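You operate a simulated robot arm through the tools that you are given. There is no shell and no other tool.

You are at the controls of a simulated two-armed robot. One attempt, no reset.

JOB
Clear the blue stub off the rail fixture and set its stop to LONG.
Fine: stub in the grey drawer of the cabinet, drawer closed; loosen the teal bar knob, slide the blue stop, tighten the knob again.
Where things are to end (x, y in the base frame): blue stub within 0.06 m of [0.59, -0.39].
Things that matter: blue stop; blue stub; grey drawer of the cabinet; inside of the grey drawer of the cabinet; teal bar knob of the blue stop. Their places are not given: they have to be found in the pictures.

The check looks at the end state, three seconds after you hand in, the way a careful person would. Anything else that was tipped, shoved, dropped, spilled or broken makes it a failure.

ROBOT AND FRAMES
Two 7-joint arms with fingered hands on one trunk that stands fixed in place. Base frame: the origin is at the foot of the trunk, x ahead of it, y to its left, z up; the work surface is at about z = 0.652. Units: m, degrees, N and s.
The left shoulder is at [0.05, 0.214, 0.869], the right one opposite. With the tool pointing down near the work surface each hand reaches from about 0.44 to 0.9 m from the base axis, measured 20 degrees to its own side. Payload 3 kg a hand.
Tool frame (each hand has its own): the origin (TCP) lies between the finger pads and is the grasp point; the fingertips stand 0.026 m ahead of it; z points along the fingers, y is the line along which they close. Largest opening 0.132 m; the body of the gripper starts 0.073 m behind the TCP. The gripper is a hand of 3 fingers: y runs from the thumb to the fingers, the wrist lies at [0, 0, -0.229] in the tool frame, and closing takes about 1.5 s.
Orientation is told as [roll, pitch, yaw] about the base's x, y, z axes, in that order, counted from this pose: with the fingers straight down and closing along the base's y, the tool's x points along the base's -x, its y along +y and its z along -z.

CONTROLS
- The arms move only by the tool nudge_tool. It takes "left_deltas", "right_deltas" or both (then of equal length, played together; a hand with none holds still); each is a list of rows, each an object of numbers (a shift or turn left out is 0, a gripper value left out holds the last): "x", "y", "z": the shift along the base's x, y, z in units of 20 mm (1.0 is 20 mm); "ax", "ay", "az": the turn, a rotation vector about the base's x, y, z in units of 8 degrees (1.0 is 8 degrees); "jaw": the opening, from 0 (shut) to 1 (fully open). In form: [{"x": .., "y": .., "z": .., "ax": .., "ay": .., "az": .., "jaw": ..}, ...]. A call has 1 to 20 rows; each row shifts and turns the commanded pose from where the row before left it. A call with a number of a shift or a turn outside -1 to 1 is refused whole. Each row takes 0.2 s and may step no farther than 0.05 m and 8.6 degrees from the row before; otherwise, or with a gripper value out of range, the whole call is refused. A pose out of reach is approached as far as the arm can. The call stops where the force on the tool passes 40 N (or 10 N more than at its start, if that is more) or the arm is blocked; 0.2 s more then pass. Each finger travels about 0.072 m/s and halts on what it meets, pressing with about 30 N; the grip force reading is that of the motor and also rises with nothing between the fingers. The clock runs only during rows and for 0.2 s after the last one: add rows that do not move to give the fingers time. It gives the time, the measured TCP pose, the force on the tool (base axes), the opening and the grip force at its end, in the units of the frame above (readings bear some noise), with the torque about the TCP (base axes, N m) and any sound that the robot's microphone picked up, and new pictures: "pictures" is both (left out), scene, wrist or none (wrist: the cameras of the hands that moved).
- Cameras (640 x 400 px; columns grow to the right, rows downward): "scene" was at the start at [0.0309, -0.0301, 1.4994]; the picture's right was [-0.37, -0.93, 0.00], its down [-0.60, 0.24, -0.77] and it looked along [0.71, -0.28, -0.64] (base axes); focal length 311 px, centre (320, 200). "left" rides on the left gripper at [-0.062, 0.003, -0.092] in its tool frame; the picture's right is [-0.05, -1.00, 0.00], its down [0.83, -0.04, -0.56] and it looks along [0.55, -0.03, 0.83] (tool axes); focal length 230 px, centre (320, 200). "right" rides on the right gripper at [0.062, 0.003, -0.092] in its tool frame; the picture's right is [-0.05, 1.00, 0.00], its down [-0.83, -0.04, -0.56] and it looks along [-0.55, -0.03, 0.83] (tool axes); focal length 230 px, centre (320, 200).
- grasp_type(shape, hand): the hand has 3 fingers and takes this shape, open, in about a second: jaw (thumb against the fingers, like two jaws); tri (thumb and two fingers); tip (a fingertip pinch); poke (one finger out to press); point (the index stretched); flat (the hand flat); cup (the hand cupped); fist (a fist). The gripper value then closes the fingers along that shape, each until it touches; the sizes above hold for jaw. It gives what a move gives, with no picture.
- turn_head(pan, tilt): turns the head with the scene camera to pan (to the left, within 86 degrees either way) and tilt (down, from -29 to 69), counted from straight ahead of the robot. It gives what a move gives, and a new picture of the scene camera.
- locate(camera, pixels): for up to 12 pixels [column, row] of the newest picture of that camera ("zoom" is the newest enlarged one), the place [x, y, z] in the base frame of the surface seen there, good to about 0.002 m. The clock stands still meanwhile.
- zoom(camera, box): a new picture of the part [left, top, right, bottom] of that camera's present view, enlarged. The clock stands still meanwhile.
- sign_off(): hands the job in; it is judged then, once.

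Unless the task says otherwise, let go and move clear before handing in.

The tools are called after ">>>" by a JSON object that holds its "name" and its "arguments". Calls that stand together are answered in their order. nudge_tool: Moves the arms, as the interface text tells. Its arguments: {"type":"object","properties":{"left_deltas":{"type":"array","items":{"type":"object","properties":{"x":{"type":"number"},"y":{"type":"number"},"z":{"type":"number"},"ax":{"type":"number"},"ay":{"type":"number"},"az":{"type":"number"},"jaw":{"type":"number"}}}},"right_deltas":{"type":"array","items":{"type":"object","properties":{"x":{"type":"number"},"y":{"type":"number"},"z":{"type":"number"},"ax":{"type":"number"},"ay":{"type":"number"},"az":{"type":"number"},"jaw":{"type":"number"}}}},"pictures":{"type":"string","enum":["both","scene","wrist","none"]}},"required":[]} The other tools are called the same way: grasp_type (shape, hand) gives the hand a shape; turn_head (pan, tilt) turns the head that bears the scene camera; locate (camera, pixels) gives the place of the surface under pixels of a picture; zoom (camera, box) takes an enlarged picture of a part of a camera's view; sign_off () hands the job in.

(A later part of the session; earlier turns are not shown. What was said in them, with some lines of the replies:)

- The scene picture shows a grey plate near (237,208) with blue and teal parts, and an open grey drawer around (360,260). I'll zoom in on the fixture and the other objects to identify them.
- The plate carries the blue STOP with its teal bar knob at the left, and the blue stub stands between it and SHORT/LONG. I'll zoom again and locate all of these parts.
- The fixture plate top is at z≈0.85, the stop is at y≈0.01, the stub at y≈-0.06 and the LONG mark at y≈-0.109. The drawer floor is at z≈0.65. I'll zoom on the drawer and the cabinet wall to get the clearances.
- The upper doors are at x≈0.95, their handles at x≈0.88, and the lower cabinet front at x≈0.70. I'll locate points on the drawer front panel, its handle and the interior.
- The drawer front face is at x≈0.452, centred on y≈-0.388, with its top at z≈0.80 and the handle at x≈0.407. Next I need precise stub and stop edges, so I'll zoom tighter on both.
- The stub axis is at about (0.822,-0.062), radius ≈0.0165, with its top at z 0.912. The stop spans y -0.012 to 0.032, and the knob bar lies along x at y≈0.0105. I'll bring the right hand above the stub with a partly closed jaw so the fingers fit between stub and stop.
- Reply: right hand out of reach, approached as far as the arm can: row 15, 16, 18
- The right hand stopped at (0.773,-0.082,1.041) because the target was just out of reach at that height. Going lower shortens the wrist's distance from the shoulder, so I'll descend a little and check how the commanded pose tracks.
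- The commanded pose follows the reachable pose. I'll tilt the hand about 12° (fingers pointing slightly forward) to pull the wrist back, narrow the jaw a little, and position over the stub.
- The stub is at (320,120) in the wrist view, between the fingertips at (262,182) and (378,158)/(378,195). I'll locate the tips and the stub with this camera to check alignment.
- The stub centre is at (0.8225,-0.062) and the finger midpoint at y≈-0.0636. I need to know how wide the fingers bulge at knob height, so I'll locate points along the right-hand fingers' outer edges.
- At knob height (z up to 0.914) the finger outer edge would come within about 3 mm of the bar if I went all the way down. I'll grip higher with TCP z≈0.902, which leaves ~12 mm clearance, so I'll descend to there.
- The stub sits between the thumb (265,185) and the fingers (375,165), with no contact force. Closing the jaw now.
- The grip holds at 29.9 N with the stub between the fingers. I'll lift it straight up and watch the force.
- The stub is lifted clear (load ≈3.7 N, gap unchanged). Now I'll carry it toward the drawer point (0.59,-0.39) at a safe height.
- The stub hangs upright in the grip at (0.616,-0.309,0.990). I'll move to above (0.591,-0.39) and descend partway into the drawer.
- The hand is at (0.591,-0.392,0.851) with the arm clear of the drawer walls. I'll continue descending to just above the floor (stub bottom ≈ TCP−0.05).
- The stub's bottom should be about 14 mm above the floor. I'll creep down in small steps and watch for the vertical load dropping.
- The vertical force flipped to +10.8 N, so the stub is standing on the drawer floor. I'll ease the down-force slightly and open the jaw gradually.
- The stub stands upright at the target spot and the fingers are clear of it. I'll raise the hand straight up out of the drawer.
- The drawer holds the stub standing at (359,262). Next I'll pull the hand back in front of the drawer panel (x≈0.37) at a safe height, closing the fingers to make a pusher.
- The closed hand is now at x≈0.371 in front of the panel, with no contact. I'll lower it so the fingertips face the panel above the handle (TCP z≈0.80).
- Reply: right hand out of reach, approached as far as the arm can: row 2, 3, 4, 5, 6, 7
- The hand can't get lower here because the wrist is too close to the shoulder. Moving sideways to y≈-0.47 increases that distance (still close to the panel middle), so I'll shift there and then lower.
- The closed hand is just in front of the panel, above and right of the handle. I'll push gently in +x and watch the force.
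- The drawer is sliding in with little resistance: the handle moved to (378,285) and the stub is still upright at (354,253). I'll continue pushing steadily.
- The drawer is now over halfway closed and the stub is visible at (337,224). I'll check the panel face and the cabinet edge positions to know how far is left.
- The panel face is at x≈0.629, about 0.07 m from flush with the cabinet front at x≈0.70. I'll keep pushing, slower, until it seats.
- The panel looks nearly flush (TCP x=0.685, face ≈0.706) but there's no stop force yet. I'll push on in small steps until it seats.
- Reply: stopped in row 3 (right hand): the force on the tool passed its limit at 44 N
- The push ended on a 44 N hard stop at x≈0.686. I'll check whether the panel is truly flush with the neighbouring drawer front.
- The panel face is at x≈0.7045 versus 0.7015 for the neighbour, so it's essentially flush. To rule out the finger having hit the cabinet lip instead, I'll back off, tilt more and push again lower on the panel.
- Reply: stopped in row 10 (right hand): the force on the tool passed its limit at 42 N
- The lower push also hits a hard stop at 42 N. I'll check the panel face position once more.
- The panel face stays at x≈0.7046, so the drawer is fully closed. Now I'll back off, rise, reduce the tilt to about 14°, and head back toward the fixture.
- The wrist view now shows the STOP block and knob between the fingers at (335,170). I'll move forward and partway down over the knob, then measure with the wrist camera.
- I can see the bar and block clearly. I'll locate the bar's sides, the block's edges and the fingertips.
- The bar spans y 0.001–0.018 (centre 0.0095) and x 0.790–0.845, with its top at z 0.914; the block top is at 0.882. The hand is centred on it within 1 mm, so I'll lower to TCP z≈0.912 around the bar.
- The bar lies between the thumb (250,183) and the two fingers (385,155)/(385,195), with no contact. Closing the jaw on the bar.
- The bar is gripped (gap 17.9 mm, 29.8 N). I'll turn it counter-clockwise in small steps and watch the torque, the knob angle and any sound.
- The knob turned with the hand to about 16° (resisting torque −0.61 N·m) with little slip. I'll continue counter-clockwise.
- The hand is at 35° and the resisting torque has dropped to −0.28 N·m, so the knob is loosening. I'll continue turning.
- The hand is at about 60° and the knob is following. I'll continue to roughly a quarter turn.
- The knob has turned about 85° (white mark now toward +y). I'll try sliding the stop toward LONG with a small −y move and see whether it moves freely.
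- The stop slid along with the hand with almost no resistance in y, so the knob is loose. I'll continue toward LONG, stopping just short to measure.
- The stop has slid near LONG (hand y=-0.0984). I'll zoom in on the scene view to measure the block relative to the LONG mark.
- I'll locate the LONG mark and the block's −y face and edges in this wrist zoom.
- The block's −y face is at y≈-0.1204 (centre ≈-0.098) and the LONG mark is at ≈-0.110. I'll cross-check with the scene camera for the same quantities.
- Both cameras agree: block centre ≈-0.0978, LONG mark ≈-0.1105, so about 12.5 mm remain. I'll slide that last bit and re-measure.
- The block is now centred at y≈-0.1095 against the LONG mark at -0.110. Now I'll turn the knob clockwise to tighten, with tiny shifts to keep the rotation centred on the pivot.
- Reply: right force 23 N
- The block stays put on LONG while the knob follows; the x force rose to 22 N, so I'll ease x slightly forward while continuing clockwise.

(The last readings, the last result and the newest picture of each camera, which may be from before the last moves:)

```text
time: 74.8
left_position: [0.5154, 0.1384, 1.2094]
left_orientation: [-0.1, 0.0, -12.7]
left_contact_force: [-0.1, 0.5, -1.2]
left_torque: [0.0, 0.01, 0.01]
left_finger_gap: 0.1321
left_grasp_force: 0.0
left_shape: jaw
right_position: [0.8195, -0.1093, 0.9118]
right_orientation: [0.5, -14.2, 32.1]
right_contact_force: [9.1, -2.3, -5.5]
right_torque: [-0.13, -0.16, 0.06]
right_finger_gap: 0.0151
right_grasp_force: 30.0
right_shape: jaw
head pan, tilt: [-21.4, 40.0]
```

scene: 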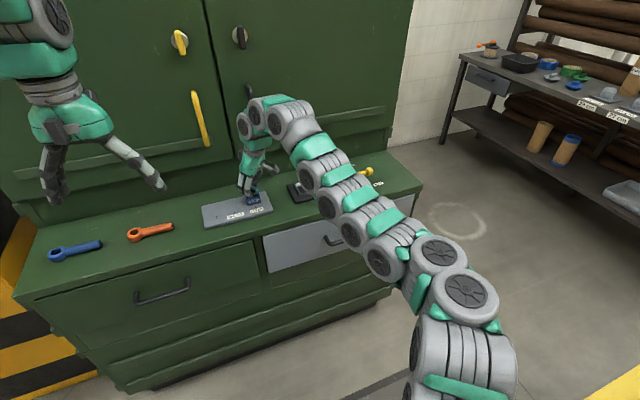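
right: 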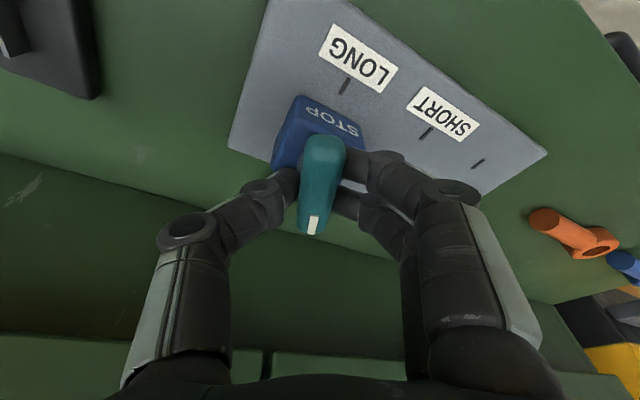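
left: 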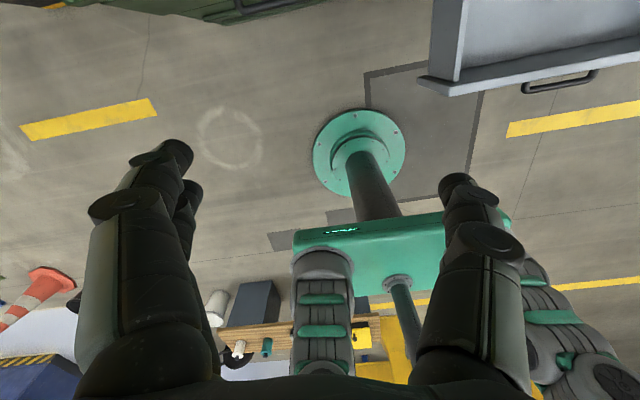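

The x force eased to 9 N and the knob follows at 32°. I'll continue clockwise back toward the original angle.

>>> {"name": "nudge_tool", "arguments": {"right_deltas": [{"az": -0.4}, {"az": -0.4}, {"az": -0.4}, {"az": -0.4}, {"az": -0.4}, {}], "pictures": "wrist"}}

>>> {"name": "zoom", "arguments": {"camera": "scene", "box": [200, 180, 296, 240]}}

```text
time: 76.2
left_position: [0.5163, 0.1396, 1.2099]
left_orientation: [0.1, 0.0, -12.8]
left_contact_force: [0.0, 0.2, 0.4]
left_torque: [0.05, -0.02, 0.01]
left_finger_gap: 0.1319
left_grasp_force: 0.1
left_shape: jaw
right_position: [0.82, -0.1098, 0.9113]
right_orientation: [0.4, -14.3, 16.1]
right_contact_force: [5.2, -1.7, -1.1]
right_torque: [-0.07, -0.15, 0.07]
right_finger_gap: 0.0153
right_grasp_force: 30.3
right_shape: jaw
head pan, tilt: [-21.4, 40.0]
```

right: 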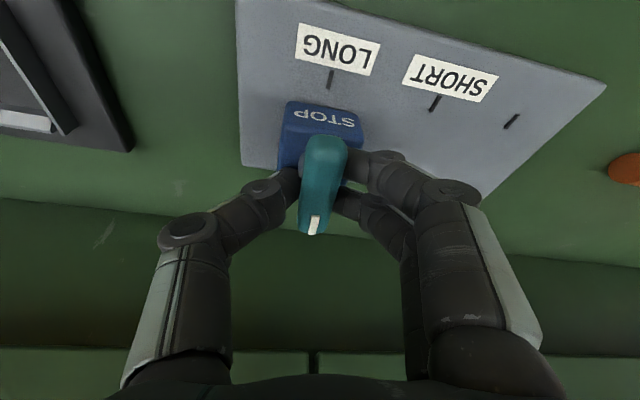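

```text
6.67 times, centred on (248, 210) of scene
```

zoom: 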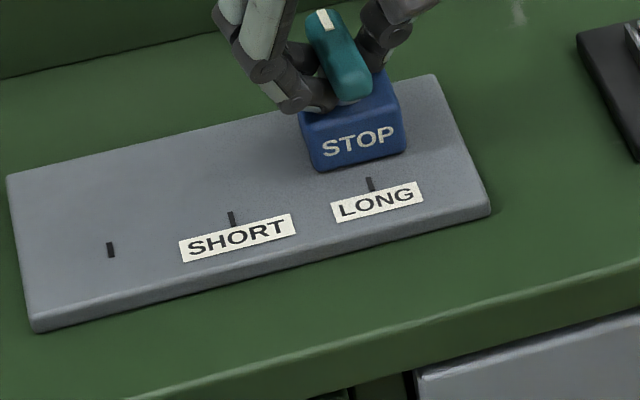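

The knob is nearly back to its original angle (hand at 16°) and the block is still on LONG. I'll continue clockwise and watch for the tightening torque to rise.

>>> {"name": "nudge_tool", "arguments": {"right_deltas": [{"az": -0.3}, {"az": -0.3}, {"az": -0.3}, {"az": -0.3}, {}], "pictures": "wrist"}}

```text
time: 77.3
left_position: [0.5147, 0.1395, 1.209]
left_orientation: [0.1, 0.1, -12.9]
left_contact_force: [0.8, -0.7, -0.1]
left_torque: [-0.03, -0.02, 0.0]
left_finger_gap: 0.132
left_grasp_force: 0.1
left_shape: jaw
right_position: [0.8202, -0.1087, 0.9115]
right_orientation: [0.4, -14.4, 6.5]
right_contact_force: [9.8, -2.3, -3.8]
right_torque: [-0.13, -0.25, 0.35]
right_finger_gap: 0.0152
right_grasp_force: 30.2
right_shape: jaw
head pan, tilt: [-21.4, 40.0]
```

right: 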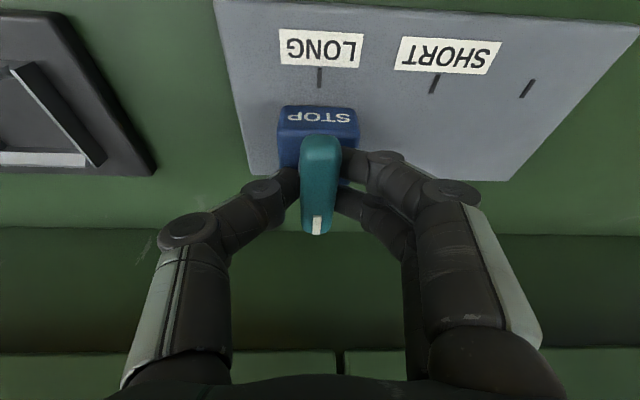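

The torque is rising (0.35 N·m), so tightening has begun. I'll continue a bit farther clockwise.

>>> {"name": "nudge_tool", "arguments": {"right_deltas": [{"az": -0.3}, {"az": -0.3}, {"az": -0.3}, {"az": -0.3}, {}], "pictures": "wrist"}}

>>> {"name": "zoom", "arguments": {"camera": "scene", "box": [200, 180, 296, 240]}}

```text
time: 78.5
left_position: [0.5147, 0.1396, 1.2091]
left_orientation: [0.0, -0.1, -12.8]
left_contact_force: [-0.1, -0.3, -0.1]
left_torque: [0.01, 0.02, 0.01]
left_finger_gap: 0.1319
left_grasp_force: 0.1
left_shape: jaw
right_position: [0.8191, -0.1096, 0.9123]
right_orientation: [0.5, -14.3, -3.1]
right_contact_force: [9.1, -0.8, -5.5]
right_torque: [0.0, -0.2, 0.69]
right_finger_gap: 0.0155
right_grasp_force: 30.0
right_shape: jaw
head pan, tilt: [-21.4, 40.0]
```

right: 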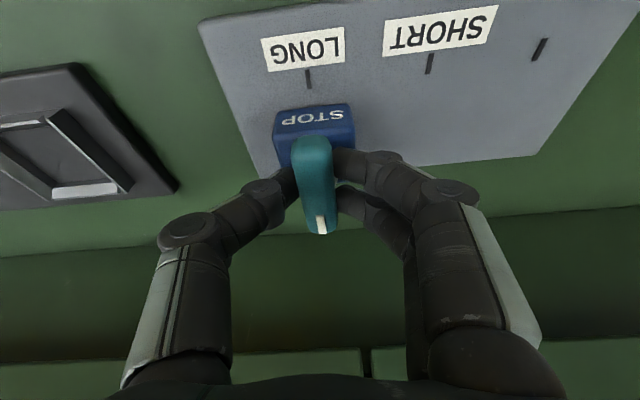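

```text
6.67 times, centred on (248, 210) of scene
```

zoom: 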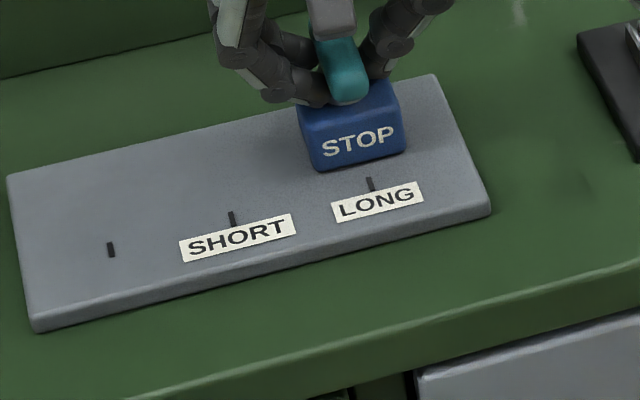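

The torque reached 0.69 N·m and the bar is beginning to slip in the fingers, with the knob back at roughly its original angle. I'll give one more small turn to be sure it's seated.

>>> {"name": "nudge_tool", "arguments": {"right_deltas": [{"az": -0.3}, {"az": -0.3}, {}], "pictures": "wrist"}}

```text
time: 79.3
left_position: [0.5144, 0.1387, 1.2094]
left_orientation: [0.0, -0.1, -12.8]
left_contact_force: [-1.1, 0.2, 0.5]
left_torque: [-0.01, -0.01, 0.02]
left_finger_gap: 0.132
left_grasp_force: 0.0
left_shape: jaw
right_position: [0.8186, -0.1088, 0.9129]
right_orientation: [0.4, -14.2, -8.0]
right_contact_force: [4.8, 0.8, -0.8]
right_torque: [0.05, -0.16, 0.75]
right_finger_gap: 0.0158
right_grasp_force: 30.2
right_shape: jaw
head pan, tilt: [-21.4, 40.0]
```

right: 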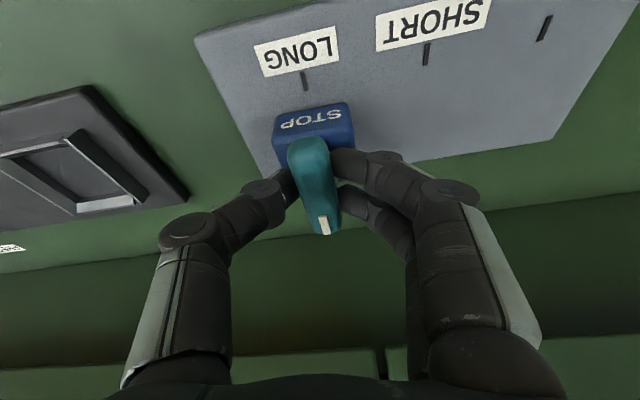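

The torque is 0.75 N·m and the bar just slips in the fingers, so the knob is at its tight stop near its original angle. I'll open the jaw to release.

>>> {"name": "nudge_tool", "arguments": {"right_deltas": [{"jaw": 0.2}, {"jaw": 0.3}, {"jaw": 0.4}, {"jaw": 0.45}, {}, {}], "pictures": "both"}}

>>> {"name": "zoom", "arguments": {"camera": "scene", "box": [200, 180, 296, 240]}}

```text
time: 80.8
left_position: [0.5146, 0.1386, 1.209]
left_orientation: [-0.1, 0.0, -12.9]
left_contact_force: [0.1, -0.1, -0.3]
left_torque: [0.0, 0.01, 0.04]
left_finger_gap: 0.1319
left_grasp_force: 0.0
left_shape: jaw
right_position: [0.8205, -0.1097, 0.9127]
right_orientation: [0.3, -14.4, -7.8]
right_contact_force: [0.3, 0.5, -0.4]
right_torque: [-0.04, 0.01, 0.02]
right_finger_gap: 0.0587
right_grasp_force: 0.0
right_shape: jaw
head pan, tilt: [-21.4, 40.0]
```

scene: 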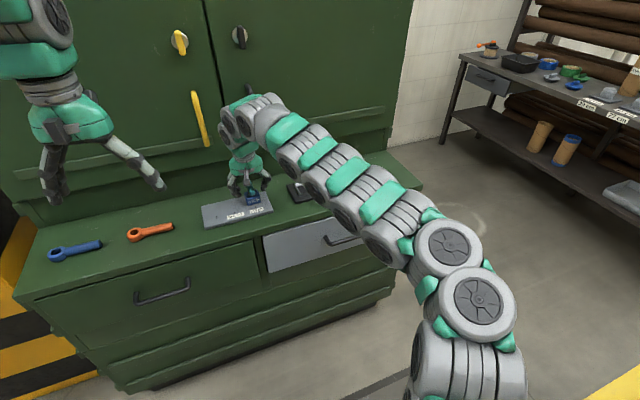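
right: 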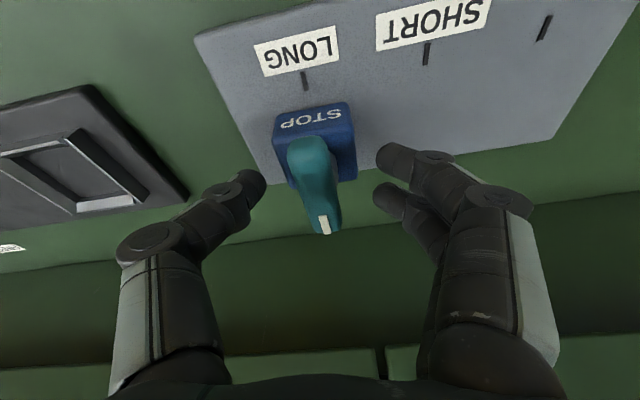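

```text
6.67 times, centred on (248, 210) of scene
```

zoom: 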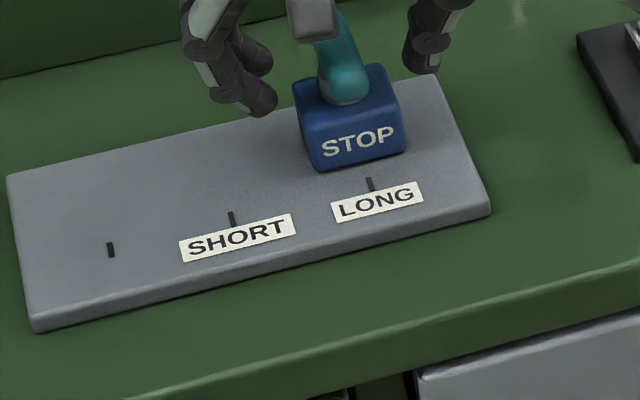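

The jaw is open and the block sits on LONG. I'll measure the bar's direction in the wrist view to compare with its original alignment along x.

>>> {"name": "zoom", "arguments": {"camera": "right", "box": [240, 130, 400, 230]}}

>>> {"name": "locate", "arguments": {"camera": "right", "pixels": [[309, 142], [312, 160], [316, 180], [320, 200], [323, 215], [325, 224], [303, 180], [328, 180], [278, 130], [345, 120], [308, 82], [352, 170]]}}

```text
4.00 times, centred on (320, 180) of right
```

zoom: 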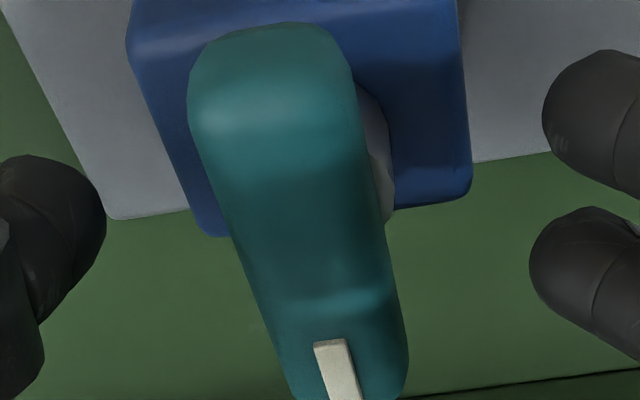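

```text
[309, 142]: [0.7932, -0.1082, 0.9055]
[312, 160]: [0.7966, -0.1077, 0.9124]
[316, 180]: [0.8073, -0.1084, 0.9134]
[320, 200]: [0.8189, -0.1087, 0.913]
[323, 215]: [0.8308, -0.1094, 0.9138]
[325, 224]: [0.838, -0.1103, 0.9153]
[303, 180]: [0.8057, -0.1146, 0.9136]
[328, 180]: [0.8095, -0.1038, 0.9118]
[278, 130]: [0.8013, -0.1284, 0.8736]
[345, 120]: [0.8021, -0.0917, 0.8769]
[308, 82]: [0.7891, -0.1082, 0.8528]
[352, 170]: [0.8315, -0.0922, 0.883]
```

The bar points along x again (about the same as at the start), so the knob is tight with the stop on LONG. I'll lift the hand straight up and back away toward its starting area.

>>> {"name": "nudge_tool", "arguments": {"right_deltas": [{"z": 0.5}, {"z": 0.8}, {"z": 0.8, "x": -0.2}, {"z": 0.8, "x": -0.8}, {"z": 0.8, "x": -1}, {"z": 0.8, "x": -1}, {"z": 0.8, "x": -1}, {"z": 0.8, "x": -1, "y": -0.5}, {"z": 0.8, "x": -1, "y": -0.5}, {"z": 0.8, "x": -1, "y": -0.8}, {"z": 0.8, "x": -1, "y": -0.8}, {"z": 0.8, "x": -1, "y": -0.8}, {"x": -1, "y": -1, "z": 0.8}, {"x": -1, "y": -1, "z": 0.8}, {"x": -1, "y": -1}, {"x": -1, "y": -1}, {"x": -1, "y": -1}, {"x": -1, "y": -1}, {"x": -1, "y": -1}, {}]}}

>>> {"name": "zoom", "arguments": {"camera": "scene", "box": [200, 180, 296, 240]}}

```text
time: 85.0
left_position: [0.5156, 0.1396, 1.2089]
left_orientation: [0.0, 0.1, -12.8]
left_contact_force: [-0.5, -0.3, 0.6]
left_torque: [-0.01, 0.0, 0.02]
left_finger_gap: 0.1322
left_grasp_force: 0.2
left_shape: jaw
right_position: [0.4992, -0.3168, 1.1299]
right_orientation: [0.3, -14.2, -7.8]
right_contact_force: [0.8, 0.6, -0.5]
right_torque: [0.01, 0.03, 0.02]
right_finger_gap: 0.0591
right_grasp_force: 0.1
right_shape: jaw
head pan, tilt: [-21.4, 40.0]
```

scene: 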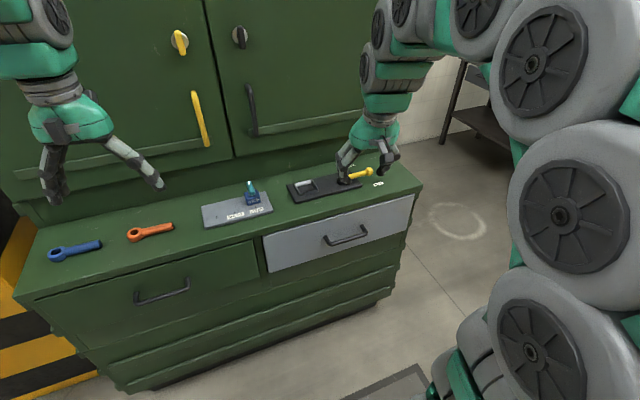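
right: 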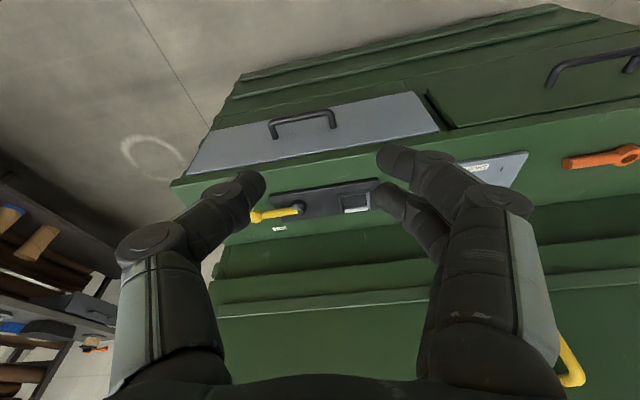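

```text
6.67 times, centred on (248, 210) of scene
```

zoom: 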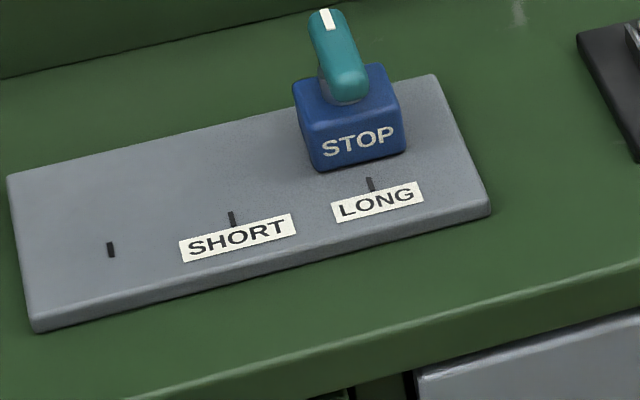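

The stop stands at LONG with the knob bar pointing back along x, and the drawer is closed. I'll measure the bar ends, the block edges and the drawer face for a final check.

>>> {"name": "locate", "arguments": {"camera": "zoom", "pixels": [[327, 18], [340, 60], [350, 90], [370, 184], [300, 100], [398, 85], [315, 155], [402, 135], [359, 141], [312, 25], [342, 20]]}}

>>> {"name": "locate", "arguments": {"camera": "scene", "pixels": [[300, 250], [320, 245], [390, 222], [280, 255], [245, 262], [200, 275], [370, 170], [305, 186], [150, 232], [75, 249]]}}

>>> {"name": "zoom", "arguments": {"camera": "scene", "box": [240, 150, 432, 270]}}

```text
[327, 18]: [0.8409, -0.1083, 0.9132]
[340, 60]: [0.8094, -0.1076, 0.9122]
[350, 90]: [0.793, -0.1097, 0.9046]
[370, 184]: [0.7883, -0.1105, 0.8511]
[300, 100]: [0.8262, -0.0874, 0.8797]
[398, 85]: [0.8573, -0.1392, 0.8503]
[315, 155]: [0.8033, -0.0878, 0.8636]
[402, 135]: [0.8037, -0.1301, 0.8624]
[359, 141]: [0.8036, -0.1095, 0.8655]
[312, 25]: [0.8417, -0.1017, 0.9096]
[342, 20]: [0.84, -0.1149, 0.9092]
```

```text
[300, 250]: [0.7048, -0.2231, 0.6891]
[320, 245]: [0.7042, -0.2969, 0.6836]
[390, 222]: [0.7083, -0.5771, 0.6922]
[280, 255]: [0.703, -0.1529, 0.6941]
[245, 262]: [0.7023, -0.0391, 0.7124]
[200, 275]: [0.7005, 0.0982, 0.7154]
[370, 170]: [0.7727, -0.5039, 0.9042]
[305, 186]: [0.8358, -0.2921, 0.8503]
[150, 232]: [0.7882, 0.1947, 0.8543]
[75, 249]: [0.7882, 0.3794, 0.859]
```

```text
3.33 times, centred on (336, 210) of scene
```

zoom: 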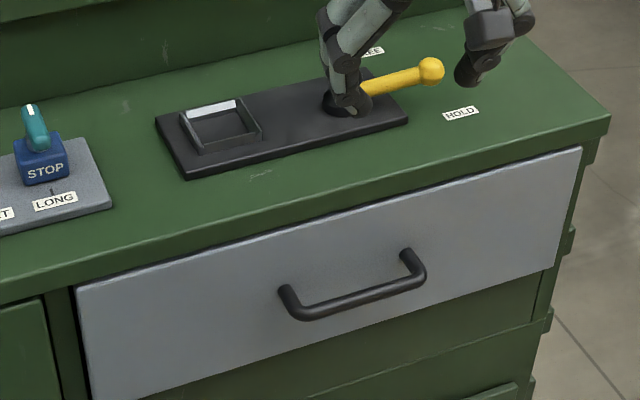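

The final check looks right on everything I can see:
- **Stop:** the block centre is at y≈-0.1095, against the LONG mark at -0.1105.
- **Knob:** the bar lies along x as it did at the start, after seating at about 0.7 N·m.
- **Drawer:** the face is flush with its neighbour, at x≈0.705.
- **Stub:** I set it upright at (0.59,-0.39) while the drawer was open, and it was still standing when last visible during closing. It has moved about 0.25 m in x with the drawer since, so in the base frame it is now near (0.84,-0.39). A closed drawer can't hold it at x=0.59, so I took that target as the spot in the open drawer.

Both hands are empty and clear, so I'm handing in.

>>> {"name": "sign_off", "arguments": {}}

```text
The job is handed in.
```

I put the blue stub in the grey drawer, closed the drawer, and set the stop to LONG with the knob tightened again. One target may not check out as written: with the drawer closed, the stub can't be at [0.59, -0.39] in the base frame.

- **Stub:** I stood it upright at about (0.59, -0.39) while the drawer was open. Closing the drawer carried it about 0.25 m further in, so it should now be near (0.84, -0.39). I took the target as the spot in the open drawer. The stub was still standing when last visible during closing, but I can't see inside the drawer now.
- **Drawer:** it is closed against its hard stop, and its front is flush with the neighbouring drawer to within about 3 mm.
- **Stop:** the block is centred within about 1 mm of the LONG mark.
- **Knob:** I turned it about a quarter turn counter-clockwise to loosen it. After sliding the stop, I turned it back until it seated at about 0.7 N·m, at its original angle. I did not push on the stop afterwards to test that it holds.

I saw nothing else moved or knocked over. Both hands are empty and clear.
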